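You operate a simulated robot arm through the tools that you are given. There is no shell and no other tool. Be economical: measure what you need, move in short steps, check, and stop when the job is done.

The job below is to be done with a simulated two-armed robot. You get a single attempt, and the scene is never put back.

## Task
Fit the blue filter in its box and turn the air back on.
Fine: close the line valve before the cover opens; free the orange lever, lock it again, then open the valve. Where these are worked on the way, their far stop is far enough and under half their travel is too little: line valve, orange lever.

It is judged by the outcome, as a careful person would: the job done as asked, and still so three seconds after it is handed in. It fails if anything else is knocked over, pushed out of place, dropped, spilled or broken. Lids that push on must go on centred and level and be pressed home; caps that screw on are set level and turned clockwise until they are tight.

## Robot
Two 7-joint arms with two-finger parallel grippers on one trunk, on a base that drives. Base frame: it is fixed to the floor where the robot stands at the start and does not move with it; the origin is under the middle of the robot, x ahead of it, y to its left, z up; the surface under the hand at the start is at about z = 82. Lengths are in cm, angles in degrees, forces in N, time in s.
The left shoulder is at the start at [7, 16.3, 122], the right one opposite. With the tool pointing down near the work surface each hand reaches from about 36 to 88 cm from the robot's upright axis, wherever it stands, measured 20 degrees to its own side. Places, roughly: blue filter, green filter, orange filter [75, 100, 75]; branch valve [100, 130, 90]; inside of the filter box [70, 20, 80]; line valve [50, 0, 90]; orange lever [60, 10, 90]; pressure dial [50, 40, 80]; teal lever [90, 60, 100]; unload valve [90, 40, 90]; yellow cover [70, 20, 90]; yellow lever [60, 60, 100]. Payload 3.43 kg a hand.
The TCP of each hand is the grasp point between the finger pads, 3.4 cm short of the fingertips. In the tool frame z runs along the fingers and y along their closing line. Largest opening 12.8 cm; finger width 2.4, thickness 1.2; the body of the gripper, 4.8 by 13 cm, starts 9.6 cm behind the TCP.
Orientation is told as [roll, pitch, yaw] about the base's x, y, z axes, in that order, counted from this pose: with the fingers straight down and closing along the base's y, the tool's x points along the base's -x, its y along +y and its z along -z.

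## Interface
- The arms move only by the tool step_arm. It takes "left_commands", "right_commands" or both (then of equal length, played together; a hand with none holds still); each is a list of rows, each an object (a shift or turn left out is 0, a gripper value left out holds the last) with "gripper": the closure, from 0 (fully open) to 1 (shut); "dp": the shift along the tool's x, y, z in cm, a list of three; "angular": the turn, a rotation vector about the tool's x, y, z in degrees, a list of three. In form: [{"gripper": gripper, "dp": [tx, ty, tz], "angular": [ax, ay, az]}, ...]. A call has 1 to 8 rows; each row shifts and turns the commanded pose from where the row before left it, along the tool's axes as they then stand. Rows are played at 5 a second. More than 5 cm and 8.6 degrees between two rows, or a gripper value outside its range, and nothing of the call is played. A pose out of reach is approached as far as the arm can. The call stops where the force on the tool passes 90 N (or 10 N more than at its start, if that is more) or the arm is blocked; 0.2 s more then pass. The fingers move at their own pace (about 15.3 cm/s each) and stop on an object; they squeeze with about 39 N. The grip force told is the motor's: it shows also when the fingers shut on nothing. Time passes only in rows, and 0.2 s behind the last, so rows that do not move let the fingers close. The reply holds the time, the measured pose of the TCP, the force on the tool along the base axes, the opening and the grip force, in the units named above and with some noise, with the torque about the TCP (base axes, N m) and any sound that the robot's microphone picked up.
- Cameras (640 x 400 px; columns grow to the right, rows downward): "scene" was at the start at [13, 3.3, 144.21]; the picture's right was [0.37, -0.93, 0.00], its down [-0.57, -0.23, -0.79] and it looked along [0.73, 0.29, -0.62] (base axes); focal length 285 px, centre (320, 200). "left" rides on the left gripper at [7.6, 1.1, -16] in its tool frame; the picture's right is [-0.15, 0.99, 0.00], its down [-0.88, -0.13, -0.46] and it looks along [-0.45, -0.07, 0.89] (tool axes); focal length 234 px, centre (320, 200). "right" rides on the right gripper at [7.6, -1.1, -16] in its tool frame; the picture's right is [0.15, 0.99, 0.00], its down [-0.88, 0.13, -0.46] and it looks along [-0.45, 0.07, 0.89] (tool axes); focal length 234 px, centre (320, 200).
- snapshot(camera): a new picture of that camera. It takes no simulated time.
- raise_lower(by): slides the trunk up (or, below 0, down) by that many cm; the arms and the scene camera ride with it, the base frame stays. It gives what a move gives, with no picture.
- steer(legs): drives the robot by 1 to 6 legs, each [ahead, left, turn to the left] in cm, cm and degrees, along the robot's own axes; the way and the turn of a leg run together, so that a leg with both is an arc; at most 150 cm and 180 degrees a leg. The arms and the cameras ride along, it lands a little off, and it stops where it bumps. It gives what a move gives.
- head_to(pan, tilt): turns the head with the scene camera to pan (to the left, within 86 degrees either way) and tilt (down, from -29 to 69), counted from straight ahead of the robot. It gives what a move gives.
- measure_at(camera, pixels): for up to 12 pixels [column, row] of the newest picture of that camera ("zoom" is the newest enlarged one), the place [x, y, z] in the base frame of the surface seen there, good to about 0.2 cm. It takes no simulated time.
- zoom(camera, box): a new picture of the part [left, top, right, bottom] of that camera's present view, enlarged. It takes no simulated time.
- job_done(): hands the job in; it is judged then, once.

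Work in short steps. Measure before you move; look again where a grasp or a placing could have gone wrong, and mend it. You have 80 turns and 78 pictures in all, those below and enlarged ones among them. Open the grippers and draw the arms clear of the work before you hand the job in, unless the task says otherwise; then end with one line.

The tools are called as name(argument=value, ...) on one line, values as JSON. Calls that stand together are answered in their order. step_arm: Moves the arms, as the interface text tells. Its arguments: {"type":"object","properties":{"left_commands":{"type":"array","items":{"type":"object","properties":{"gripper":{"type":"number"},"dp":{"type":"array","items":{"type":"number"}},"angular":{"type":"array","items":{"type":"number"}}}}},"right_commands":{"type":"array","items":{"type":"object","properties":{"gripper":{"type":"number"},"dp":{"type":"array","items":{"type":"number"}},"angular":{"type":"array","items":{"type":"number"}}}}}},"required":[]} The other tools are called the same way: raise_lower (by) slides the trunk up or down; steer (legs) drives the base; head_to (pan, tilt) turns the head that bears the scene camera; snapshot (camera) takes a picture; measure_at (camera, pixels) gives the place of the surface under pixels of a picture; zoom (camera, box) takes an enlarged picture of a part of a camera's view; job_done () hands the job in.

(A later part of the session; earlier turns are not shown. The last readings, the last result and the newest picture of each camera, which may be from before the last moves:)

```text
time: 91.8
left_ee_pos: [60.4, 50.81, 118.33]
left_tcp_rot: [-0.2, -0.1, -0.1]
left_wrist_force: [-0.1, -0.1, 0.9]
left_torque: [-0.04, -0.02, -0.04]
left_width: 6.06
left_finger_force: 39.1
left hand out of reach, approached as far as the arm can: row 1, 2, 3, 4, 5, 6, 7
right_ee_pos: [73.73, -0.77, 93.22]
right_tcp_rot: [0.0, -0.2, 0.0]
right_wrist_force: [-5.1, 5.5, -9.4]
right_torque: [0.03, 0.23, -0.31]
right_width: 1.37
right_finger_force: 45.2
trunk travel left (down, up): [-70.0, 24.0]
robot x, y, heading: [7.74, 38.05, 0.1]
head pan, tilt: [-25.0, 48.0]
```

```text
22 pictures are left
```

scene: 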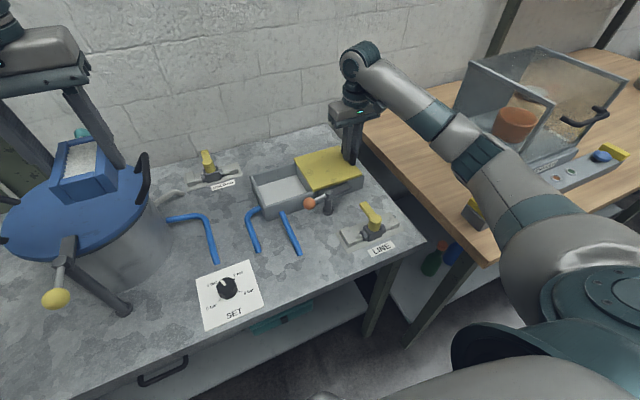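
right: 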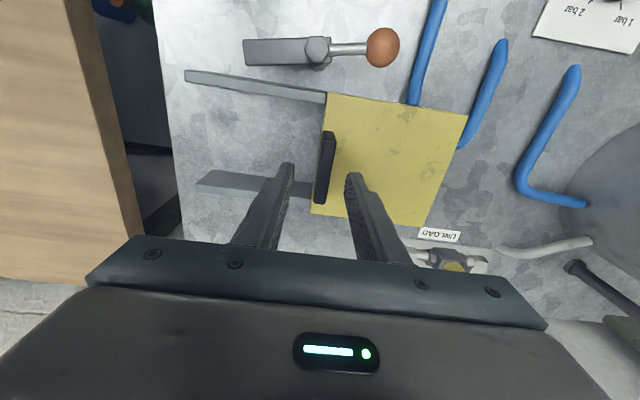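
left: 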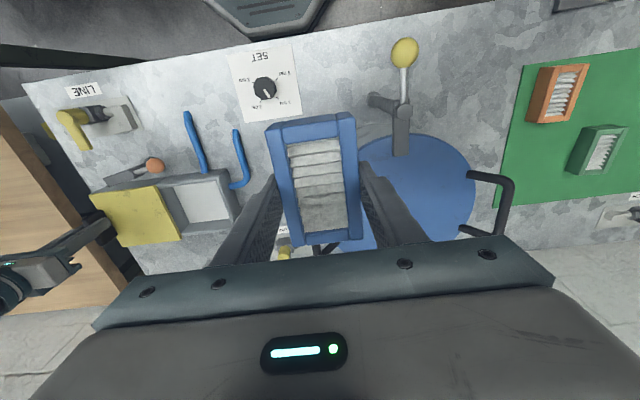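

The left arm cannot cross that far from this stance. I will let the cover close gently, retract the right hand, and turn the robot to the right so that the box lies on the left arm's side.

step_arm(right_commands=[{"dp": [0, 1.5, 0]}, {"dp": [0, 2, 0]}, {"dp": [0, 2, 0]}, {"dp": [0, 2, 0]}, {"dp": [0, 2, 0]}, {"dp": [0, 2, 0]}, {"dp": [0, 1.7, 0]}, {}])

step_arm(right_commands=[{"gripper": 0.65}, {}, {"dp": [0, 0, -3]}, {"dp": [0, 0, -4]}, {"dp": [0, 0, -4.5]}, {"dp": [0, 0, -4.5]}, {"dp": [3, 0, -3]}, {"dp": [4, 0, 0]}])

step_arm(right_commands=[{"dp": [4, 2, 0]}, {"dp": [4, 3, 0]}, {"dp": [4, 3, 0]}, {"dp": [4, 3, 0]}, {"dp": [3, 3, 0]}, {}])

head_to(pan=30, tilt=40)

snapshot(camera="scene")

```text
time: 93.6
left_ee_pos: [60.53, 50.88, 118.44]
left_tcp_rot: [-0.2, -0.2, 0.0]
left_wrist_force: [-0.1, -0.3, -0.2]
left_torque: [0.0, -0.01, 0.03]
left_width: 6.09
left_finger_force: 39.0
right_ee_pos: [73.84, 12.7, 93.15]
right_tcp_rot: [0.1, -0.4, 0.0]
right_wrist_force: [11.8, 3.0, 13.0]
right_torque: [-0.17, 0.6, -0.35]
right_width: 1.36
right_finger_force: 44.9
trunk travel left (down, up): [-70.0, 24.0]
robot x, y, heading: [7.46, 37.61, -0.2]
head pan, tilt: [-25.0, 48.0]
```

```text
time: 95.4
left_ee_pos: [60.32, 50.6, 118.39]
left_tcp_rot: [-0.1, -0.2, 0.0]
left_wrist_force: [0.1, -0.1, -1.1]
left_torque: [-0.02, 0.01, -0.01]
left_width: 6.07
left_finger_force: 38.6
right_ee_pos: [66.62, 12.31, 112.24]
right_tcp_rot: [0.1, -0.2, -0.1]
right_wrist_force: [-0.2, 0.1, -0.8]
right_torque: [0.01, -0.02, -0.01]
right_width: 4.49
right_finger_force: 0.1
trunk travel left (down, up): [-70.0, 24.0]
robot x, y, heading: [7.36, 37.52, -0.1]
head pan, tilt: [-25.0, 48.0]
```

```text
time: 96.8
left_ee_pos: [60.46, 50.68, 118.4]
left_tcp_rot: [-0.1, -0.1, -0.1]
left_wrist_force: [-0.4, -0.8, -0.1]
left_torque: [0.04, -0.02, -0.01]
left_width: 6.06
left_finger_force: 38.3
right_ee_pos: [47.7, 26.42, 111.92]
right_tcp_rot: [0.1, -0.2, -0.3]
right_wrist_force: [0.0, -0.6, -0.4]
right_torque: [0.02, 0.02, -0.01]
right_width: 4.5
right_finger_force: 0.0
trunk travel left (down, up): [-70.0, 24.0]
robot x, y, heading: [7.67, 37.77, -0.3]
head pan, tilt: [-25.0, 48.0]
```

```text
time: 98.0
left_ee_pos: [60.45, 50.76, 118.39]
left_tcp_rot: [-0.1, -0.2, -0.1]
left_wrist_force: [-0.4, 0.5, -0.3]
left_torque: [0.0, 0.02, 0.04]
left_width: 6.06
left_finger_force: 39.0
right_ee_pos: [47.73, 26.53, 111.89]
right_tcp_rot: [0.0, -0.2, 0.0]
right_wrist_force: [0.8, 0.0, -0.2]
right_torque: [0.01, -0.03, -0.02]
right_width: 4.45
right_finger_force: 0.1
trunk travel left (down, up): [-70.0, 24.0]
robot x, y, heading: [7.41, 37.77, -0.4]
head pan, tilt: [30.0, 40.0]
```

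```text
21 pictures are left
```

scene: 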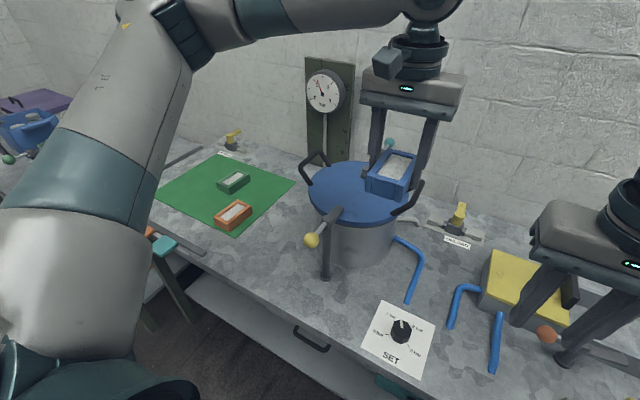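

Cover is closed again and the filter is still held. I turn the robot 30 degrees to the right.

steer(legs=[[0, 0, -30]])

step_arm(left_commands=[{"angular": [0, 0, -7]}, {"angular": [0, 0, -7]}, {"angular": [0, 0, -8]}, {"angular": [0, 0, -8]}, {}])

```text
time: 99.9
left_ee_pos: [59.9, 22.57, 118.52]
left_tcp_rot: [-0.1, -0.2, -30.0]
left_wrist_force: [-0.1, -0.1, 0.0]
left_torque: [0.0, 0.01, 0.0]
left_width: 6.07
left_finger_force: 39.4
right_ee_pos: [36.75, 7.88, 111.79]
right_tcp_rot: [0.0, -0.2, -29.9]
right_wrist_force: [1.0, -0.8, -0.6]
right_torque: [0.01, 0.02, 0.03]
right_width: 4.48
right_finger_force: 0.0
trunk travel left (down, up): [-70.0, 24.0]
robot x, y, heading: [7.53, 37.83, -30.2]
head pan, tilt: [30.0, 40.0]
```

```text
time: 101.1
left_ee_pos: [59.88, 22.57, 118.49]
left_tcp_rot: [-0.1, 0.0, 0.2]
left_wrist_force: [0.9, 0.1, -0.5]
left_torque: [0.01, 0.01, 0.01]
left_width: 6.05
left_finger_force: 39.4
right_ee_pos: [36.83, 7.85, 111.83]
right_tcp_rot: [-0.1, -0.1, -30.1]
right_wrist_force: [-0.1, -0.1, 0.2]
right_torque: [-0.04, -0.03, -0.02]
right_width: 4.47
right_finger_force: 0.0
trunk travel left (down, up): [-70.0, 24.0]
robot x, y, heading: [7.54, 37.48, -30.5]
head pan, tilt: [30.0, 40.0]
```

The left hand turned freely. I test its reach over the box: to (75,20.2), z≈100.

step_arm(left_commands=[{"dp": [-3, -0.5, 1]}, {"dp": [-3, -0.5, 2]}, {"dp": [-3, -0.5, 3]}, {"dp": [-3, -0.5, 3]}, {"dp": [-3, -0.4, 3]}, {"dp": [0, 0, 3]}, {"dp": [0, 0, 3]}, {}])

snapshot(camera="left")

```text
time: 102.9
left_ee_pos: [74.11, 24.36, 101.25]
left_tcp_rot: [-0.2, -0.2, 0.1]
left_wrist_force: [0.8, 0.2, -0.8]
left_torque: [-0.02, -0.03, 0.0]
left_width: 6.06
left_finger_force: 38.9
left hand out of reach, approached as far as the arm can: row 3, 4, 5, 6, 7
right_ee_pos: [36.81, 7.82, 111.89]
right_tcp_rot: [0.0, -0.2, -30.0]
right_wrist_force: [0.3, -1.0, -1.0]
right_torque: [0.02, -0.02, 0.01]
right_width: 4.49
right_finger_force: 0.0
trunk travel left (down, up): [-70.0, 24.0]
robot x, y, heading: [7.37, 37.56, -30.0]
head pan, tilt: [30.0, 40.0]
```

```text
20 pictures are left
```

left: 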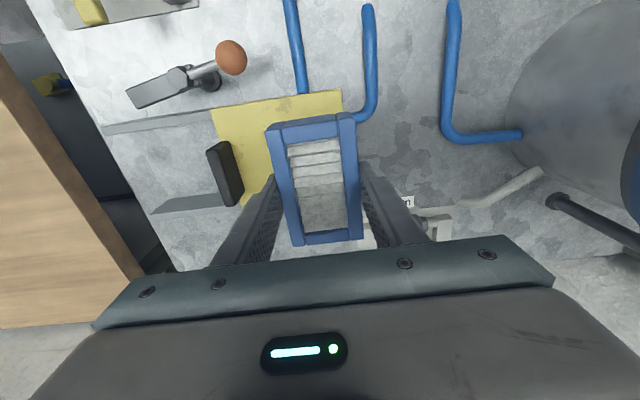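

The left arm falls 4 cm short in y with the hand at this yaw. By mirror of the right arm's range, the left hand should turn to yaw -180, which relaxes the crossing; the filter's long axis stays along x. I turn it by steps.

step_arm(left_commands=[{"dp": [0, 1, -4]}, {"angular": [0, 0, 8.5]}, {"angular": [0, 0, 8.5]}, {"angular": [0, 0, 8.5]}, {"angular": [0, 0, 8.5]}, {"angular": [0, 0, 8.5]}, {"angular": [0, 0, 8.5]}, {"angular": [0, 0, 8.5]}])

step_arm(left_commands=[{"angular": [0, 0, 8.5]}, {"angular": [0, 0, 8.5]}, {"angular": [0, 0, 8.5]}, {"angular": [0, 0, 8.5]}, {"angular": [0, 0, 8.5]}, {"angular": [0, 0, 8.5]}, {"angular": [0, 0, 8.5]}, {}])

step_arm(left_commands=[{"angular": [0, 0, 8.5]}, {"angular": [0, 0, 8.5]}, {"angular": [0, 0, 8.5]}, {"angular": [0, 0, 8.5]}, {"angular": [0, 0, 8.5]}, {"angular": [0, 0, 8.5]}, {"angular": [0, 0, 8.5]}, {}])

```text
time: 104.7
left_ee_pos: [74.08, 25.5, 105.05]
left_tcp_rot: [0.0, -0.3, -59.6]
left_wrist_force: [-0.4, 0.3, -0.8]
left_torque: [-0.01, 0.02, 0.0]
left_width: 6.1
left_finger_force: 39.1
right_ee_pos: [36.81, 7.81, 111.9]
right_tcp_rot: [0.0, -0.1, -30.0]
right_wrist_force: [0.5, -0.3, 0.4]
right_torque: [-0.01, -0.01, -0.04]
right_width: 4.51
right_finger_force: 0.1
trunk travel left (down, up): [-70.0, 24.0]
robot x, y, heading: [7.26, 37.56, -30.0]
head pan, tilt: [30.0, 40.0]
```

```text
time: 106.5
left_ee_pos: [74.0, 25.59, 105.2]
left_tcp_rot: [0.2, -0.1, -119.1]
left_wrist_force: [-0.1, -0.9, -0.3]
left_torque: [0.01, -0.01, -0.01]
left_width: 6.05
left_finger_force: 39.1
right_ee_pos: [36.69, 7.84, 111.89]
right_tcp_rot: [0.0, -0.2, -29.8]
right_wrist_force: [0.6, 0.4, -0.2]
right_torque: [0.02, -0.05, -0.03]
right_width: 4.5
right_finger_force: 0.1
trunk travel left (down, up): [-70.0, 24.0]
robot x, y, heading: [7.45, 37.88, -30.1]
head pan, tilt: [30.0, 40.0]
```

```text
time: 108.3
left_ee_pos: [74.01, 25.61, 105.22]
left_tcp_rot: [0.1, 0.0, -178.6]
left_wrist_force: [-0.5, -0.4, 0.4]
left_torque: [0.01, -0.02, 0.05]
left_width: 6.09
left_finger_force: 38.6
right_ee_pos: [36.84, 7.78, 111.86]
right_tcp_rot: [0.0, -0.2, -29.9]
right_wrist_force: [-0.2, 0.2, -0.3]
right_torque: [-0.02, -0.02, 0.0]
right_width: 4.49
right_finger_force: 0.1
trunk travel left (down, up): [-70.0, 24.0]
robot x, y, heading: [7.37, 37.73, -30.1]
head pan, tilt: [30.0, 40.0]
```

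Turn succeeded. Test the reach to (74.8,20.2,97).

step_arm(left_commands=[{"dp": [0.4, 2, 2], "angular": [0, 0, 1.4]}, {"dp": [0.4, 2, 2]}, {"dp": [0, 1.4, 2]}, {"dp": [0, 0, 2]}, {}])

snapshot(camera="left")

```text
time: 109.5
left_ee_pos: [73.68, 25.09, 98.97]
left_tcp_rot: [0.4, 0.1, -179.9]
left_wrist_force: [-0.7, 0.3, 0.6]
left_torque: [-0.02, 0.0, -0.02]
left_width: 6.07
left_finger_force: 39.2
left hand out of reach, approached as far as the arm can: row 1, 2, 3, 4
right_ee_pos: [36.72, 7.9, 111.94]
right_tcp_rot: [0.1, -0.1, -30.0]
right_wrist_force: [-0.7, -0.5, -0.4]
right_torque: [0.04, 0.0, -0.01]
right_width: 4.48
right_finger_force: 0.1
trunk travel left (down, up): [-70.0, 24.0]
robot x, y, heading: [7.51, 37.51, -30.0]
head pan, tilt: [30.0, 40.0]
```

```text
19 pictures are left
```

left: 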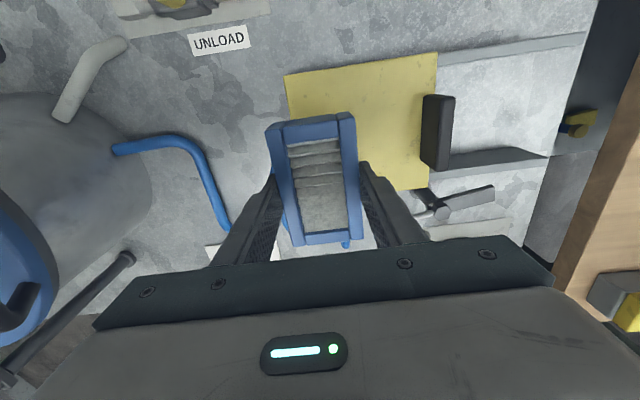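

The limit is one of position, not yaw: the left arm needs the box a few more degrees to its side. I raise the left hand out of the way, turn the robot 6 degrees more, and test the right hand's reach to the handle.

step_arm(left_commands=[{"dp": [-0.5, -3, -3]}, {"dp": [-0.5, -3, -3]}, {"dp": [-1, -3, -3]}, {}], right_commands=[{"angular": [0, 0, -8]}, {"angular": [0, 0, -8]}, {"angular": [0, 0, -8]}, {"angular": [0, 0, -8]}])

steer(legs=[[0, 0, -6]])

step_arm(right_commands=[{"dp": [-4, 0.5, 0], "angular": [0, 0, -4]}, {"dp": [-4.5, 0.5, 0]}, {"dp": [-4.5, 0.5, 0]}, {"dp": [-4.5, 0.5, 0]}, {"dp": [-4.5, 0.5, 0]}, {"dp": [-4.5, 0.5, 0]}, {"dp": [-4.5, 0.5, 0]}, {}])

```text
time: 110.5
left_ee_pos: [71.63, 34.15, 107.96]
left_tcp_rot: [0.2, 0.1, -179.9]
left_wrist_force: [0.4, -0.2, -0.1]
left_torque: [0.0, 0.01, 0.0]
left_width: 6.05
left_finger_force: 39.0
right_ee_pos: [36.98, 7.76, 111.7]
right_tcp_rot: [0.0, -0.2, 2.1]
right_wrist_force: [-0.4, 0.2, -0.3]
right_torque: [0.0, 0.02, -0.02]
right_width: 4.49
right_finger_force: 0.0
trunk travel left (down, up): [-70.0, 24.0]
robot x, y, heading: [6.99, 37.87, -30.1]
head pan, tilt: [30.0, 40.0]
```

```text
time: 111.4
left_ee_pos: [70.85, 27.49, 107.75]
left_tcp_rot: [0.4, 0.1, 174.1]
left_wrist_force: [0.7, 0.2, -0.3]
left_torque: [-0.02, 0.01, 0.01]
left_width: 6.08
left_finger_force: 38.8
right_ee_pos: [33.72, 4.93, 111.85]
right_tcp_rot: [-0.2, -0.2, -4.0]
right_wrist_force: [-0.4, -0.7, 0.1]
right_torque: [0.01, 0.0, -0.01]
right_width: 4.47
right_finger_force: 0.1
trunk travel left (down, up): [-70.0, 24.0]
robot x, y, heading: [7.35, 37.83, -35.9]
head pan, tilt: [30.0, 40.0]
```

```text
time: 113.2
left_ee_pos: [70.67, 27.47, 108.03]
left_tcp_rot: [0.3, 0.2, 174.0]
left_wrist_force: [-1.2, 0.1, -0.6]
left_torque: [0.02, 0.0, 0.03]
left_width: 6.08
left_finger_force: 39.4
right_ee_pos: [64.24, 8.42, 112.17]
right_tcp_rot: [-0.1, -0.2, 0.1]
right_wrist_force: [-1.1, 0.4, 0.7]
right_torque: [0.0, 0.0, -0.01]
right_width: 4.47
right_finger_force: 0.1
trunk travel left (down, up): [-70.0, 24.0]
robot x, y, heading: [7.18, 37.65, -36.1]
head pan, tilt: [30.0, 40.0]
```

Right hand gets along fine. Test the left's reach to (74.8,21.3,100) now.

step_arm(left_commands=[{"dp": [1, 1.5, 1], "angular": [0, 0, -6]}, {"dp": [1, 1.5, 2]}, {"dp": [1, 1.7, 2.5]}, {"dp": [1, 1.5, 2.5]}, {}])

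```text
time: 114.4
left_ee_pos: [74.76, 21.21, 99.97]
left_tcp_rot: [0.2, 0.1, -179.7]
left_wrist_force: [0.4, 0.1, -1.3]
left_torque: [0.0, 0.03, 0.0]
left_width: 6.11
left_finger_force: 38.8
right_ee_pos: [64.5, 8.66, 112.1]
right_tcp_rot: [0.0, -0.2, 0.0]
right_wrist_force: [0.4, 0.2, -0.9]
right_torque: [-0.02, -0.02, -0.03]
right_width: 4.47
right_finger_force: 0.0
trunk travel left (down, up): [-70.0, 24.0]
robot x, y, heading: [7.93, 37.63, -36.1]
head pan, tilt: [30.0, 40.0]
```

Reached. I move the left aside to y≈32 and bring the right hand over the handle at z≈99, then look.

step_arm(left_commands=[{"dp": [0, -3, -3]}, {"dp": [0, -3, -3]}, {"dp": [0, -3, -2]}, {"dp": [0, -3, 0]}, {}, {}, {}, {}], right_commands=[{}, {}, {"dp": [-3, 1, 0]}, {"dp": [-3, 1.5, 2]}, {"dp": [-3.3, 1.9, 3]}, {"dp": [0, 0, 4]}, {"dp": [0, 0, 4]}, {}])

snapshot(camera="right")

```text
time: 116.2
left_ee_pos: [74.79, 33.3, 107.95]
left_tcp_rot: [0.4, 0.1, -179.8]
left_wrist_force: [0.0, 0.3, 0.0]
left_torque: [0.0, -0.01, 0.0]
left_width: 6.07
left_finger_force: 38.9
right_ee_pos: [74.18, 12.66, 98.97]
right_tcp_rot: [-0.1, -0.2, 0.2]
right_wrist_force: [0.0, -0.2, -0.4]
right_torque: [-0.01, -0.03, 0.01]
right_width: 4.49
right_finger_force: 0.0
trunk travel left (down, up): [-70.0, 24.0]
robot x, y, heading: [7.39, 37.6, -35.9]
head pan, tilt: [30.0, 40.0]
```

```text
18 pictures are left
```

right: 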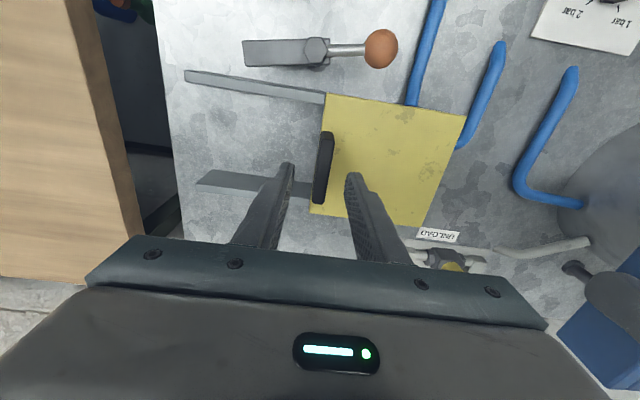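

The right hand reaches the handle as before. I descend, grip, and pull the cover open 14 cm.

step_arm(right_commands=[{"dp": [0.4, 0.5, 2]}, {"dp": [0, 0, 2]}, {"dp": [0, 0, 1.8]}, {}, {"gripper": 1}, {}, {}, {}])

step_arm(right_commands=[{"dp": [0, -1.5, 0]}, {"dp": [0, -2, 0]}, {"dp": [0, -2, 0]}, {"dp": [0, -2, 0]}, {"dp": [0, -2, 0]}, {"dp": [0, -2, 0]}, {"dp": [0, -1.5, 0]}, {"dp": [0, -1, 0]}])

head_to(pan=10, tilt=48)

snapshot(camera="scene")

```text
time: 118.0
left_ee_pos: [74.78, 33.24, 107.85]
left_tcp_rot: [0.2, 0.1, -179.8]
left_wrist_force: [-0.2, 0.4, 0.0]
left_torque: [0.01, 0.01, -0.02]
left_width: 6.06
left_finger_force: 39.1
right_ee_pos: [73.63, 13.14, 93.31]
right_tcp_rot: [-0.1, -0.2, 0.1]
right_wrist_force: [-0.2, -1.6, -1.4]
right_torque: [0.22, -0.7, -0.46]
right_width: 1.37
right_finger_force: 45.0
trunk travel left (down, up): [-70.0, 24.0]
robot x, y, heading: [7.64, 37.71, -35.8]
head pan, tilt: [30.0, 40.0]
```

```text
time: 119.8
left_ee_pos: [74.66, 33.31, 108.0]
left_tcp_rot: [0.3, 0.1, -179.8]
left_wrist_force: [-0.2, 0.0, -0.3]
left_torque: [0.0, 0.02, 0.0]
left_width: 6.05
left_finger_force: 39.4
right_ee_pos: [73.49, -0.91, 93.38]
right_tcp_rot: [-0.1, -0.3, 0.0]
right_wrist_force: [-3.8, 5.8, 2.5]
right_torque: [0.73, 0.47, -0.53]
right_width: 1.38
right_finger_force: 44.9
trunk travel left (down, up): [-70.0, 24.0]
robot x, y, heading: [7.37, 38.17, -35.9]
head pan, tilt: [30.0, 40.0]
```

```text
time: 120.7
left_ee_pos: [74.79, 33.41, 107.99]
left_tcp_rot: [0.3, 0.2, -179.7]
left_wrist_force: [-0.4, 0.4, 0.0]
left_torque: [0.01, 0.02, 0.0]
left_width: 6.07
left_finger_force: 38.7
right_ee_pos: [73.56, -0.97, 93.25]
right_tcp_rot: [-0.1, -0.3, 0.0]
right_wrist_force: [-2.6, 5.5, 3.5]
right_torque: [0.57, -0.43, -0.62]
right_width: 1.37
right_finger_force: 44.7
trunk travel left (down, up): [-70.0, 24.0]
robot x, y, heading: [7.41, 37.61, -36.0]
head pan, tilt: [10.0, 48.0]
```

```text
17 pictures are left
```

scene: 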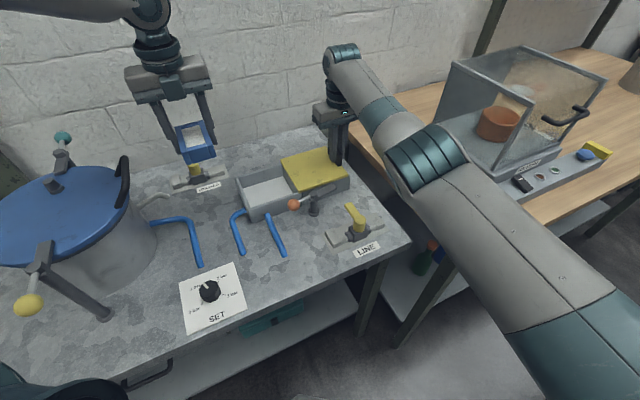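

The cover is open and held. I zoom on the box for exact inner bounds.

zoom(camera="scene", box=[220, 140, 360, 230])

```text
4.44 times, centred on (290, 185) of scene
```

zoom: 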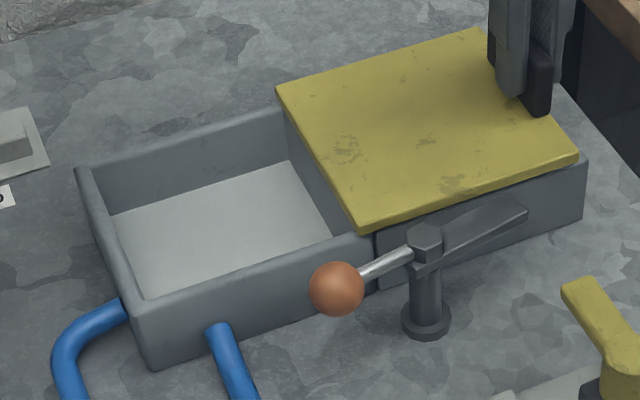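

measure_at(camera="zoom", pixels=[[82, 170], [99, 180], [120, 298], [137, 303], [250, 268], [255, 252], [285, 120], [112, 218], [325, 205], [355, 240], [288, 160], [360, 236]])

```text
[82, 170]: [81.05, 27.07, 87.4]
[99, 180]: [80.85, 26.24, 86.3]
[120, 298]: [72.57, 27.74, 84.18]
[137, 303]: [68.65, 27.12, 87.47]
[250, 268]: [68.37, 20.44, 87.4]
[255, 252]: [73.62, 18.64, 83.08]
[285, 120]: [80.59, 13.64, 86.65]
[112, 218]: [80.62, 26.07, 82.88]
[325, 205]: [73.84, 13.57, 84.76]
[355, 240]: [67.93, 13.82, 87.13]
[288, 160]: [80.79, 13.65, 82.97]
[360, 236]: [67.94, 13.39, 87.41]
```

The inside spans x 69–80.7, y 13.6–26.2, floor z=83. I bring the filter over (74.9,20.2), and down to z≈94.

step_arm(left_commands=[{"dp": [0, 3, 1]}, {"dp": [0, 3, 2]}, {"dp": [0, 3, 2]}, {"dp": [0, 3, 2]}, {"dp": [0, 1.1, 3]}, {"dp": [0, 0, 3]}, {}, {}])

snapshot(camera="left")

zoom(camera="scene", box=[200, 100, 380, 230])

```text
time: 122.5
left_ee_pos: [74.57, 20.68, 95.21]
left_tcp_rot: [0.4, 0.1, -179.9]
left_wrist_force: [0.3, -0.1, -0.4]
left_torque: [-0.01, 0.0, 0.02]
left_width: 6.06
left_finger_force: 38.7
left hand out of reach, approached as far as the arm can: row 6
right_ee_pos: [73.55, -0.85, 93.25]
right_tcp_rot: [-0.2, -0.2, 0.0]
right_wrist_force: [3.2, 5.9, 8.9]
right_torque: [0.62, -0.18, -0.58]
right_width: 1.38
right_finger_force: 44.8
trunk travel left (down, up): [-70.0, 24.0]
robot x, y, heading: [7.27, 37.5, -36.0]
head pan, tilt: [10.0, 48.0]
```

```text
15 pictures are left
```

left: 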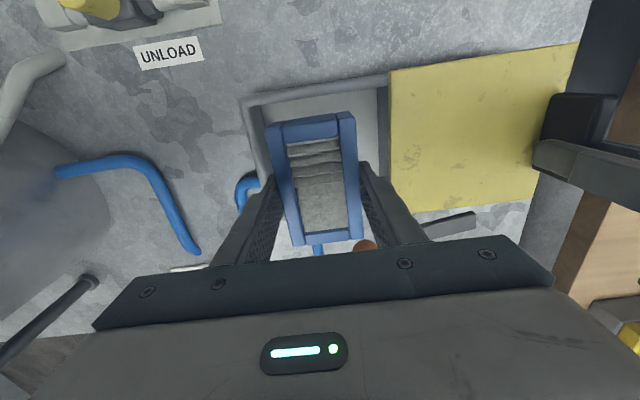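

```text
3.08 times, centred on (290, 165) of scene
```

zoom: 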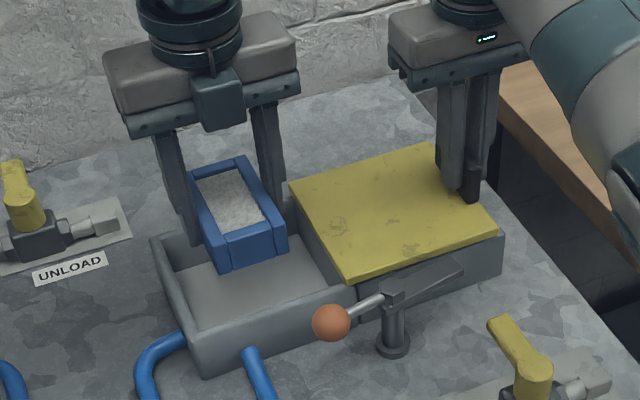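

At z≈95 the left arm hits its limit again (too low relative to the shoulder). I'll close the cover gently, release, turn 4 more degrees and lower the trunk 10 cm, which cured this before.

step_arm(left_commands=[{"dp": [0, 0, -4]}, {"dp": [0, 0, -4]}, {"dp": [0, -2, -4]}, {"dp": [0, -3, -2]}, {"dp": [0, -3, 0]}, {"dp": [0, -3, 0]}, {}, {}], right_commands=[{"dp": [0, 1.5, 0]}, {"dp": [0, 2, 0]}, {"dp": [0, 2, 0]}, {"dp": [0, 2, 0]}, {"dp": [0, 2, 0]}, {"dp": [0, 2, 0]}, {"dp": [0, 2, 0]}, {}])

step_arm(right_commands=[{"gripper": 0.65}, {}, {"dp": [0, 0, -3]}, {"dp": [0, 0, -4]}, {"dp": [0, 0, -4]}, {"dp": [0, 0, -4]}, {"dp": [2, 0, -2]}, {}])

steer(legs=[[0, 0, -4]])

raise_lower(by=-10)

snapshot(camera="scene")

```text
time: 124.3
left_ee_pos: [74.68, 31.96, 109.16]
left_tcp_rot: [0.3, 0.1, -179.9]
left_wrist_force: [-0.6, -0.4, -0.1]
left_torque: [0.03, 0.04, 0.01]
left_width: 6.07
left_finger_force: 38.6
right_ee_pos: [73.63, 12.7, 93.28]
right_tcp_rot: [0.0, -0.3, 0.0]
right_wrist_force: [12.5, 1.7, 10.3]
right_torque: [0.56, -0.18, -0.54]
right_width: 1.39
right_finger_force: 44.7
trunk travel left (down, up): [-70.0, 24.0]
robot x, y, heading: [7.22, 37.8, -36.1]
head pan, tilt: [10.0, 48.0]
```

```text
time: 126.1
left_ee_pos: [74.52, 31.81, 109.11]
left_tcp_rot: [0.3, 0.0, -179.8]
left_wrist_force: [-0.3, 0.8, -1.0]
left_torque: [-0.02, 0.0, -0.01]
left_width: 6.08
left_finger_force: 39.2
right_ee_pos: [71.37, 12.26, 109.99]
right_tcp_rot: [-0.1, -0.1, -0.1]
right_wrist_force: [-0.3, 0.5, 0.2]
right_torque: [-0.01, 0.02, -0.03]
right_width: 4.47
right_finger_force: 0.1
trunk travel left (down, up): [-70.0, 24.0]
robot x, y, heading: [7.09, 38.07, -36.0]
head pan, tilt: [10.0, 48.0]
```

```text
time: 126.9
left_ee_pos: [74.2, 27.4, 109.24]
left_tcp_rot: [0.3, 0.2, 176.1]
left_wrist_force: [-0.3, -0.2, -0.2]
left_torque: [0.03, -0.02, -0.03]
left_width: 6.05
left_finger_force: 39.1
right_ee_pos: [69.55, 7.95, 109.92]
right_tcp_rot: [0.0, -0.2, -4.0]
right_wrist_force: [-0.3, 0.0, 0.2]
right_torque: [0.01, 0.04, -0.04]
right_width: 4.46
right_finger_force: 0.1
trunk travel left (down, up): [-70.0, 24.0]
robot x, y, heading: [7.34, 37.7, -40.0]
head pan, tilt: [10.0, 48.0]
```

```text
time: 128.2
left_ee_pos: [74.17, 27.22, 99.2]
left_tcp_rot: [0.4, 0.1, 176.2]
left_wrist_force: [-0.1, 0.7, 0.2]
left_torque: [-0.02, 0.02, 0.0]
left_width: 6.05
left_finger_force: 38.8
right_ee_pos: [69.45, 7.9, 100.01]
right_tcp_rot: [-0.1, -0.2, -4.0]
right_wrist_force: [0.7, 0.6, -0.2]
right_torque: [0.03, 0.03, 0.0]
right_width: 4.49
right_finger_force: 0.1
trunk travel left (down, up): [-60.0, 34.0]
robot x, y, heading: [7.5, 37.63, -40.2]
head pan, tilt: [10.0, 48.0]
```

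```text
13 pictures are left
```

scene: 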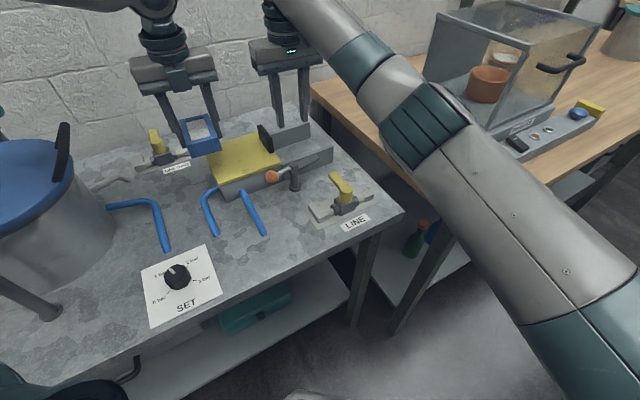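

Now aside with the left and the right hand over the handle again (73.8,13.1), then down and grip.

step_arm(left_commands=[{"dp": [0, -2, -2], "angular": [0, 0, -3.9]}, {"dp": [0.5, -2, -2]}, {"dp": [0, -2, -2]}, {}, {}, {}, {}, {}], right_commands=[{"angular": [0, 0, -4]}, {"dp": [-2, 2, 0]}, {"dp": [-2.3, 3.2, 0]}, {}, {"dp": [0, 0, 2.3]}, {"dp": [0, 0, 2.4]}, {"dp": [0, 0, 2]}, {}])

snapshot(camera="right")

```text
time: 129.8
left_ee_pos: [74.19, 33.32, 105.35]
left_tcp_rot: [0.2, 0.4, -180.0]
left_wrist_force: [0.1, -0.3, -0.6]
left_torque: [0.02, 0.08, 0.0]
left_width: 6.06
left_finger_force: 38.9
right_ee_pos: [71.87, 10.78, 96.69]
right_tcp_rot: [-0.2, -2.0, 0.2]
right_wrist_force: [-24.8, 0.6, 44.7]
right_torque: [1.22, 1.13, 0.69]
right_width: 4.49
right_finger_force: 0.2
right hand out of reach, approached as far as the arm can: row 3
trunk travel left (down, up): [-60.0, 34.0]
robot x, y, heading: [7.4, 37.73, -40.2]
head pan, tilt: [10.0, 48.0]
stopped in row 7 (right hand): the force on the tool passed its limit at 108 N (the readings are from after the stop); the commanded pose is now the measured one
```

```text
12 pictures are left
```

right: 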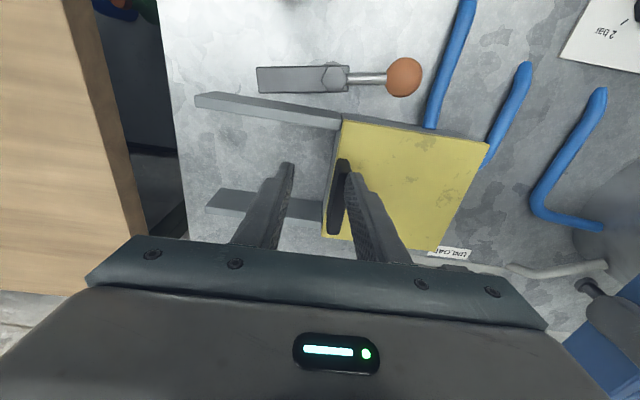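

The right hand ran out of reach and one finger touched down on the handle. I lift it, turn back 4 degrees (trunk stays low), and look again.

step_arm(right_commands=[{"dp": [0, 0, -2]}, {"dp": [0, 0, -3]}, {}])

steer(legs=[[0, 0, 4]])

step_arm(right_commands=[{"angular": [0, 2, 4]}, {}, {}], left_commands=[{"angular": [0, 0, 4]}, {}, {}])

```text
time: 130.6
left_ee_pos: [74.85, 33.23, 104.84]
left_tcp_rot: [0.2, 0.0, -179.9]
left_wrist_force: [0.9, -0.5, -0.8]
left_torque: [0.03, 0.02, -0.02]
left_width: 6.06
left_finger_force: 38.9
right_ee_pos: [72.38, 10.51, 100.69]
right_tcp_rot: [-0.2, -1.8, 0.0]
right_wrist_force: [-0.6, 0.6, -0.1]
right_torque: [0.03, 0.04, 0.01]
right_width: 4.48
right_finger_force: 0.0
trunk travel left (down, up): [-60.0, 34.0]
robot x, y, heading: [7.3, 37.72, -40.6]
head pan, tilt: [10.0, 48.0]
```

```text
time: 131.4
left_ee_pos: [74.68, 38.1, 105.05]
left_tcp_rot: [0.3, 0.1, -175.8]
left_wrist_force: [-0.5, 0.9, -0.1]
left_torque: [0.0, 0.03, 0.01]
left_width: 6.06
left_finger_force: 38.3
right_ee_pos: [73.85, 15.11, 100.85]
right_tcp_rot: [-0.3, -1.8, 4.2]
right_wrist_force: [0.1, 0.6, 0.3]
right_torque: [-0.05, -0.03, 0.0]
right_width: 4.48
right_finger_force: 0.1
trunk travel left (down, up): [-60.0, 34.0]
robot x, y, heading: [7.46, 37.77, -36.1]
head pan, tilt: [10.0, 48.0]
```

```text
time: 132.2
left_ee_pos: [74.83, 38.14, 104.92]
left_tcp_rot: [0.2, 0.1, -179.8]
left_wrist_force: [0.3, 0.5, 0.2]
left_torque: [0.03, -0.01, -0.04]
left_width: 6.08
left_finger_force: 38.7
right_ee_pos: [73.75, 14.99, 100.77]
right_tcp_rot: [-0.2, 0.0, 0.8]
right_wrist_force: [0.5, -0.1, 0.5]
right_torque: [0.01, -0.02, 0.02]
right_width: 4.49
right_finger_force: 0.1
trunk travel left (down, up): [-60.0, 34.0]
robot x, y, heading: [7.56, 38.01, -36.1]
head pan, tilt: [10.0, 48.0]
```

Now at (73.75,15.0): shift -1.8 in y, descend to 93.3 and grip; I check the width before pulling.

step_arm(right_commands=[{"dp": [0, -1.8, 1.5]}, {"dp": [0, 0, 2]}, {"dp": [0, 0, 2]}, {"dp": [0, 0, 1.9]}, {}, {"gripper": 1}, {}, {}])

```text
time: 134.0
left_ee_pos: [74.76, 38.05, 105.09]
left_tcp_rot: [0.2, 0.1, -179.9]
left_wrist_force: [0.3, -0.1, -0.4]
left_torque: [0.0, -0.01, -0.01]
left_width: 6.09
left_finger_force: 39.2
right_ee_pos: [74.08, 13.16, 93.17]
right_tcp_rot: [-0.2, 0.2, 0.2]
right_wrist_force: [1.1, -6.4, 2.5]
right_torque: [0.61, -0.39, -0.74]
right_width: 1.36
right_finger_force: 45.1
trunk travel left (down, up): [-60.0, 34.0]
robot x, y, heading: [7.43, 37.87, -36.2]
head pan, tilt: [10.0, 48.0]
```

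Gripped (1.36). Pull the cover open, then bring the filter over the box from y=38 to 20.3.

step_arm(right_commands=[{"dp": [0, -1.5, 0]}, {"dp": [0, -2, 0]}, {"dp": [0, -2, 0]}, {"dp": [0, -2, 0]}, {"dp": [0, -2, 0]}, {"dp": [0, -2, 0]}, {"dp": [0, -1.5, 0]}, {"dp": [0, -1, 0]}])

step_arm(left_commands=[{"dp": [0, 3, 0]}, {"dp": [0, 3, 0]}, {"dp": [0, 3, 2]}, {"dp": [0, 3, 2]}, {"dp": [0, 3, 2]}, {"dp": [0, 2.6, 2]}, {"dp": [0, 0, 2]}, {}])

zoom(camera="scene", box=[160, 80, 340, 220])

```text
time: 135.8
left_ee_pos: [74.95, 38.02, 104.97]
left_tcp_rot: [0.3, 0.0, -179.9]
left_wrist_force: [-0.9, -0.1, -1.1]
left_torque: [-0.01, 0.01, 0.02]
left_width: 6.07
left_finger_force: 39.2
right_ee_pos: [74.0, -0.81, 93.39]
right_tcp_rot: [-0.1, 0.4, 0.3]
right_wrist_force: [-10.4, 6.5, -23.2]
right_torque: [0.52, -0.12, -0.79]
right_width: 1.38
right_finger_force: 45.0
trunk travel left (down, up): [-60.0, 34.0]
robot x, y, heading: [7.93, 37.54, -35.9]
head pan, tilt: [10.0, 48.0]
```

```text
time: 137.6
left_ee_pos: [75.19, 20.33, 95.16]
left_tcp_rot: [0.2, 0.1, -179.9]
left_wrist_force: [-0.3, -0.8, -1.0]
left_torque: [-0.04, -0.02, 0.0]
left_width: 6.07
left_finger_force: 38.8
right_ee_pos: [73.92, -0.85, 93.37]
right_tcp_rot: [-0.1, 0.4, 0.2]
right_wrist_force: [-10.5, 5.7, -23.1]
right_torque: [0.58, 0.45, -0.79]
right_width: 1.36
right_finger_force: 45.1
trunk travel left (down, up): [-60.0, 34.0]
robot x, y, heading: [7.48, 37.79, -36.1]
head pan, tilt: [10.0, 48.0]
```

```text
2.86 times, centred on (250, 150) of scene
```

zoom: 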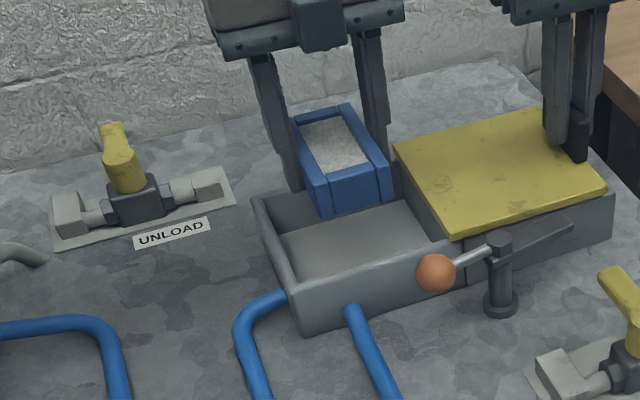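

The filter hangs centred over the open box. I lower it slowly to z≈87.

step_arm(left_commands=[{"dp": [-0.2, 0.1, 2]}, {"dp": [0, 0, 2]}, {"dp": [0, 0, 1.5]}, {"dp": [0, 0, 1.2]}, {"dp": [0, 0, 1]}, {}, {}])

zoom(camera="scene", box=[160, 80, 340, 220])

```text
time: 139.2
left_ee_pos: [74.75, 20.42, 87.34]
left_tcp_rot: [0.3, 0.1, -179.8]
left_wrist_force: [0.4, -0.6, 1.1]
left_torque: [-0.03, 0.01, 0.01]
left_width: 6.06
left_finger_force: 38.8
right_ee_pos: [73.94, -0.82, 93.46]
right_tcp_rot: [-0.1, 0.4, 0.2]
right_wrist_force: [-8.9, 7.1, -22.7]
right_torque: [0.61, 0.26, -0.79]
right_width: 1.38
right_finger_force: 45.7
trunk travel left (down, up): [-60.0, 34.0]
robot x, y, heading: [7.33, 37.97, -36.0]
head pan, tilt: [10.0, 48.0]
```

```text
2.86 times, centred on (250, 150) of scene
```

zoom: 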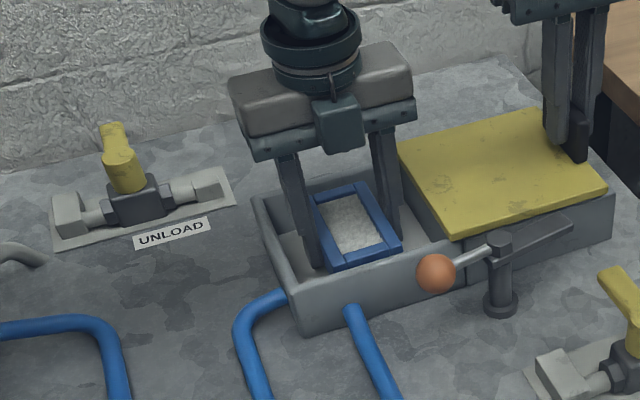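

It is inside and free of the walls. I lower the last bit, open the fingers slightly, and lift out.

step_arm(left_commands=[{"dp": [0, 0, 0.4]}, {"dp": [0, 0, 0.3]}, {}, {"gripper": 0.43}, {}, {}])

step_arm(left_commands=[{"dp": [0, 0, -2]}, {"dp": [0, 0, -3]}, {"dp": [0, 0, -4]}, {"dp": [0, -2, -4]}, {"dp": [0, -3, -3]}, {"dp": [0, -4, 0]}, {"dp": [0, -4, 0]}, {"dp": [0, -2, 0]}])

zoom(camera="scene", box=[160, 80, 340, 220])

```text
time: 140.6
left_ee_pos: [74.65, 20.34, 86.69]
left_tcp_rot: [0.2, 0.1, -179.9]
left_wrist_force: [0.9, -0.4, 0.3]
left_torque: [0.0, 0.03, -0.01]
left_width: 7.32
left_finger_force: 0.1
right_ee_pos: [74.02, -0.76, 93.42]
right_tcp_rot: [-0.2, 0.3, 0.2]
right_wrist_force: [-8.0, 5.0, -22.4]
right_torque: [0.91, 0.23, -0.87]
right_width: 1.35
right_finger_force: 44.8
trunk travel left (down, up): [-60.0, 34.0]
robot x, y, heading: [7.45, 38.07, -35.9]
head pan, tilt: [10.0, 48.0]
```

```text
time: 142.4
left_ee_pos: [74.54, 35.18, 102.65]
left_tcp_rot: [0.1, 0.2, -179.8]
left_wrist_force: [-0.9, -0.2, -0.2]
left_torque: [0.01, 0.01, 0.02]
left_width: 7.31
left_finger_force: 0.1
right_ee_pos: [74.04, -0.73, 93.48]
right_tcp_rot: [-0.3, 0.3, 0.1]
right_wrist_force: [-6.5, 5.9, -20.1]
right_torque: [0.88, -0.11, -0.88]
right_width: 1.35
right_finger_force: 45.2
trunk travel left (down, up): [-60.0, 34.0]
robot x, y, heading: [7.38, 37.63, -36.0]
head pan, tilt: [10.0, 48.0]
```

```text
2.86 times, centred on (250, 150) of scene
```

zoom: 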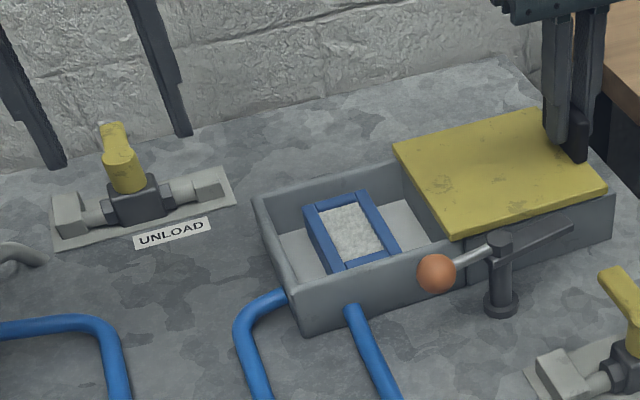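

The filter lies flat in the box. I slide the cover shut, pressing lightly home, release, rise and check.

step_arm(right_commands=[{"dp": [0, 1.5, 0]}, {"dp": [0, 2, 0]}, {"dp": [0, 2, 0]}, {"dp": [0, 2, 0]}, {"dp": [0, 2, 0]}, {"dp": [0, 2, 0]}, {"dp": [0, 2, 0]}, {"dp": [0, 0.8, 0]}])

step_arm(right_commands=[{"gripper": 0.65}, {}, {"dp": [0, 0, -3]}, {"dp": [0, 0, -4]}, {"dp": [0, 0, -4]}, {"dp": [0, 0, -4]}, {"dp": [2, 0, -4]}, {"dp": [3, 0, -3]}])

zoom(camera="scene", box=[160, 90, 360, 230])

```text
time: 144.2
left_ee_pos: [74.57, 34.9, 102.6]
left_tcp_rot: [0.1, 0.1, -179.9]
left_wrist_force: [-0.6, -0.2, -0.4]
left_torque: [0.06, 0.02, -0.05]
left_width: 7.32
left_finger_force: 0.1
right_ee_pos: [74.13, 13.08, 93.53]
right_tcp_rot: [-0.3, 0.3, -0.1]
right_wrist_force: [21.8, -11.7, 8.2]
right_torque: [0.99, 0.39, -0.78]
right_width: 1.37
right_finger_force: 45.1
trunk travel left (down, up): [-60.0, 34.0]
robot x, y, heading: [7.5, 38.03, -36.1]
head pan, tilt: [10.0, 48.0]
```

```text
time: 146.0
left_ee_pos: [74.39, 34.92, 102.75]
left_tcp_rot: [0.2, 0.2, -179.9]
left_wrist_force: [-0.2, 0.3, 0.4]
left_torque: [0.03, -0.01, 0.0]
left_width: 7.28
left_finger_force: 0.0
right_ee_pos: [67.95, 12.69, 114.09]
right_tcp_rot: [-0.2, 0.2, 0.2]
right_wrist_force: [0.2, -0.9, 0.1]
right_torque: [0.02, -0.04, -0.01]
right_width: 4.49
right_finger_force: 0.1
right hand out of reach, approached as far as the arm can: row 5, 6
trunk travel left (down, up): [-60.0, 34.0]
robot x, y, heading: [7.73, 37.58, -36.1]
head pan, tilt: [10.0, 48.0]
```

```text
2.86 times, centred on (260, 160) of scene
```

zoom: 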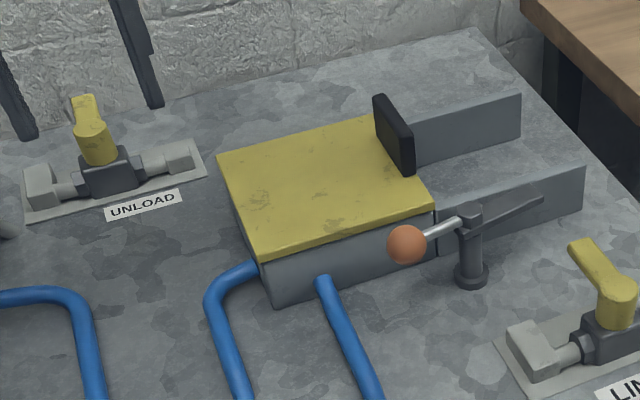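

The cover is home. I retract both hands, raise the trunk 22 cm, turn back to heading 0 and return to the earlier stance (0, 47.6), then turn the right hand to yaw 90.

raise_lower(by=22)

step_arm(left_commands=[{"dp": [-4, 0, 0]}, {"dp": [-4, 0, 0]}, {"dp": [-4, 0, 0]}, {}], right_commands=[{"dp": [4, 0, 0]}, {"dp": [4, 0, 0]}, {"dp": [4, 0, 0]}, {}])

steer(legs=[[0, 0, 36], [-7.5, 9.6, 0]])

step_arm(right_commands=[{"angular": [0, 0, -7.7]}, {"angular": [0, 0, -7.7]}, {"angular": [0, 0, -7.7]}, {"angular": [0, 0, -7.7]}, {"angular": [0, 0, -7.7]}, {"angular": [0, 0, -7.7]}, {"angular": [0, 0, -7.7]}, {}])

```text
time: 148.4
left_ee_pos: [74.59, 35.0, 124.81]
left_tcp_rot: [0.3, 0.1, -179.9]
left_wrist_force: [-0.3, -0.5, 0.8]
left_torque: [-0.02, -0.05, -0.02]
left_width: 7.27
left_finger_force: 0.1
right_ee_pos: [67.98, 12.67, 136.35]
right_tcp_rot: [-0.2, 0.2, 0.3]
right_wrist_force: [0.8, 0.4, 0.2]
right_torque: [0.01, -0.02, 0.02]
right_width: 4.48
right_finger_force: 0.2
trunk travel left (down, up): [-82.0, 12.0]
robot x, y, heading: [7.45, 37.93, -36.1]
head pan, tilt: [10.0, 48.0]
```

```text
time: 149.4
left_ee_pos: [62.41, 35.11, 124.37]
left_tcp_rot: [0.3, 0.0, -179.9]
left_wrist_force: [0.1, -0.6, -1.1]
left_torque: [-0.02, 0.01, -0.02]
left_width: 7.33
left_finger_force: 0.0
right_ee_pos: [56.49, 12.9, 136.46]
right_tcp_rot: [-0.2, 0.4, 0.2]
right_wrist_force: [0.4, -0.3, -0.5]
right_torque: [0.0, 0.01, -0.01]
right_width: 4.49
right_finger_force: 0.0
trunk travel left (down, up): [-82.0, 12.0]
robot x, y, heading: [7.39, 37.52, -36.1]
head pan, tilt: [10.0, 48.0]
```

```text
time: 152.3
left_ee_pos: [46.47, 76.8, 124.43]
left_tcp_rot: [0.3, 0.1, -144.6]
left_wrist_force: [0.2, -0.2, -0.6]
left_torque: [-0.02, -0.01, -0.02]
left_width: 7.29
left_finger_force: 0.1
right_ee_pos: [54.33, 55.22, 136.46]
right_tcp_rot: [0.0, 0.3, 35.4]
right_wrist_force: [0.0, 0.0, 0.0]
right_torque: [-0.01, 0.01, -0.02]
right_width: 4.47
right_finger_force: 0.1
trunk travel left (down, up): [-82.0, 12.0]
robot x, y, heading: [0.4, 47.36, -0.9]
head pan, tilt: [10.0, 48.0]
```

```text
time: 154.1
left_ee_pos: [46.35, 76.92, 124.26]
left_tcp_rot: [0.2, 0.1, -144.6]
left_wrist_force: [0.5, 0.3, 0.4]
left_torque: [-0.04, -0.01, -0.01]
left_width: 7.29
left_finger_force: 0.1
right_ee_pos: [54.3, 55.17, 136.49]
right_tcp_rot: [0.1, 0.3, 89.4]
right_wrist_force: [1.2, -0.7, 0.0]
right_torque: [-0.01, -0.01, 0.04]
right_width: 4.47
right_finger_force: 0.0
trunk travel left (down, up): [-82.0, 12.0]
robot x, y, heading: [0.12, 47.38, -0.9]
head pan, tilt: [10.0, 48.0]
```

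Now carry the right hand to above the knob (63.4,16.6): y first, then x and down to z≈101, then look.

step_arm(right_commands=[{"dp": [4, 0, 0]}, {"dp": [4, 0, 0]}, {"dp": [4, 0, 0]}, {"dp": [4, 0, 2]}, {"dp": [4, -1, 2]}, {"dp": [4, -1.5, 2]}, {"dp": [4, -1.5, 2]}, {"dp": [4, -1.5, 2]}])

step_arm(right_commands=[{"dp": [4, -1.5, 2]}, {"dp": [2.5, -2.1, 3]}, {"dp": [0, 0, 4]}, {"dp": [0, 0, 4]}, {"dp": [0, 0, 4]}, {"dp": [0, 0, 4]}, {"dp": [0, 0, 4]}, {}])

snapshot(camera="right")

```text
time: 155.9
left_ee_pos: [46.24, 76.67, 124.47]
left_tcp_rot: [0.2, 0.2, -144.5]
left_wrist_force: [-0.1, -0.3, 0.4]
left_torque: [0.06, -0.02, -0.03]
left_width: 7.32
left_finger_force: 0.1
right_ee_pos: [59.17, 23.16, 126.43]
right_tcp_rot: [0.1, 0.1, 89.2]
right_wrist_force: [-0.3, -0.2, 0.5]
right_torque: [0.0, 0.0, -0.01]
right_width: 4.5
right_finger_force: 0.0
trunk travel left (down, up): [-82.0, 12.0]
robot x, y, heading: [-0.23, 47.63, -0.8]
head pan, tilt: [10.0, 48.0]
```

```text
time: 157.7
left_ee_pos: [46.31, 76.87, 124.57]
left_tcp_rot: [0.2, 0.1, -144.6]
left_wrist_force: [-0.2, 0.2, 0.5]
left_torque: [-0.04, 0.01, 0.04]
left_width: 7.29
left_finger_force: 0.0
right_ee_pos: [63.15, 16.7, 101.61]
right_tcp_rot: [0.1, 0.3, 89.2]
right_wrist_force: [-0.2, -0.1, 0.1]
right_torque: [-0.01, 0.02, 0.02]
right_width: 4.48
right_finger_force: 0.1
trunk travel left (down, up): [-82.0, 12.0]
robot x, y, heading: [-0.14, 47.39, -0.6]
head pan, tilt: [10.0, 48.0]
```

```text
7 pictures are left
```

right: 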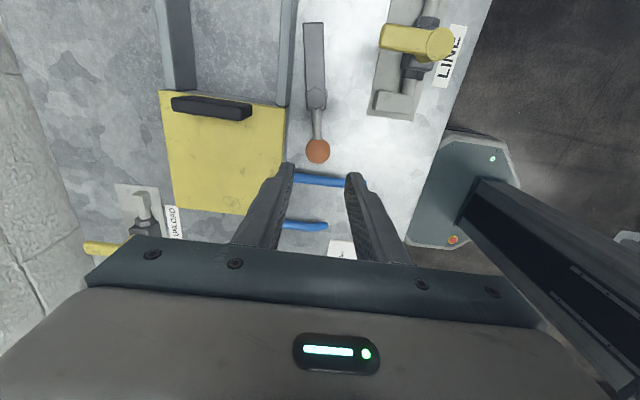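

Measure the knob (318,150), pivot (316,98) and the cover edge (285,150).

measure_at(camera="right", pixels=[[318, 150], [309, 152], [327, 152], [316, 98], [281, 150], [276, 200], [430, 42], [390, 35]])

```text
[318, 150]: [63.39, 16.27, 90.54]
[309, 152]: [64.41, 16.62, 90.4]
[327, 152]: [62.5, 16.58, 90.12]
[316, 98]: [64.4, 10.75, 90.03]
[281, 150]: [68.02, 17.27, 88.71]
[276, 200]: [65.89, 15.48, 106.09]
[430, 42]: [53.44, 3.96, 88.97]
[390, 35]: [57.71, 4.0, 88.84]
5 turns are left
```

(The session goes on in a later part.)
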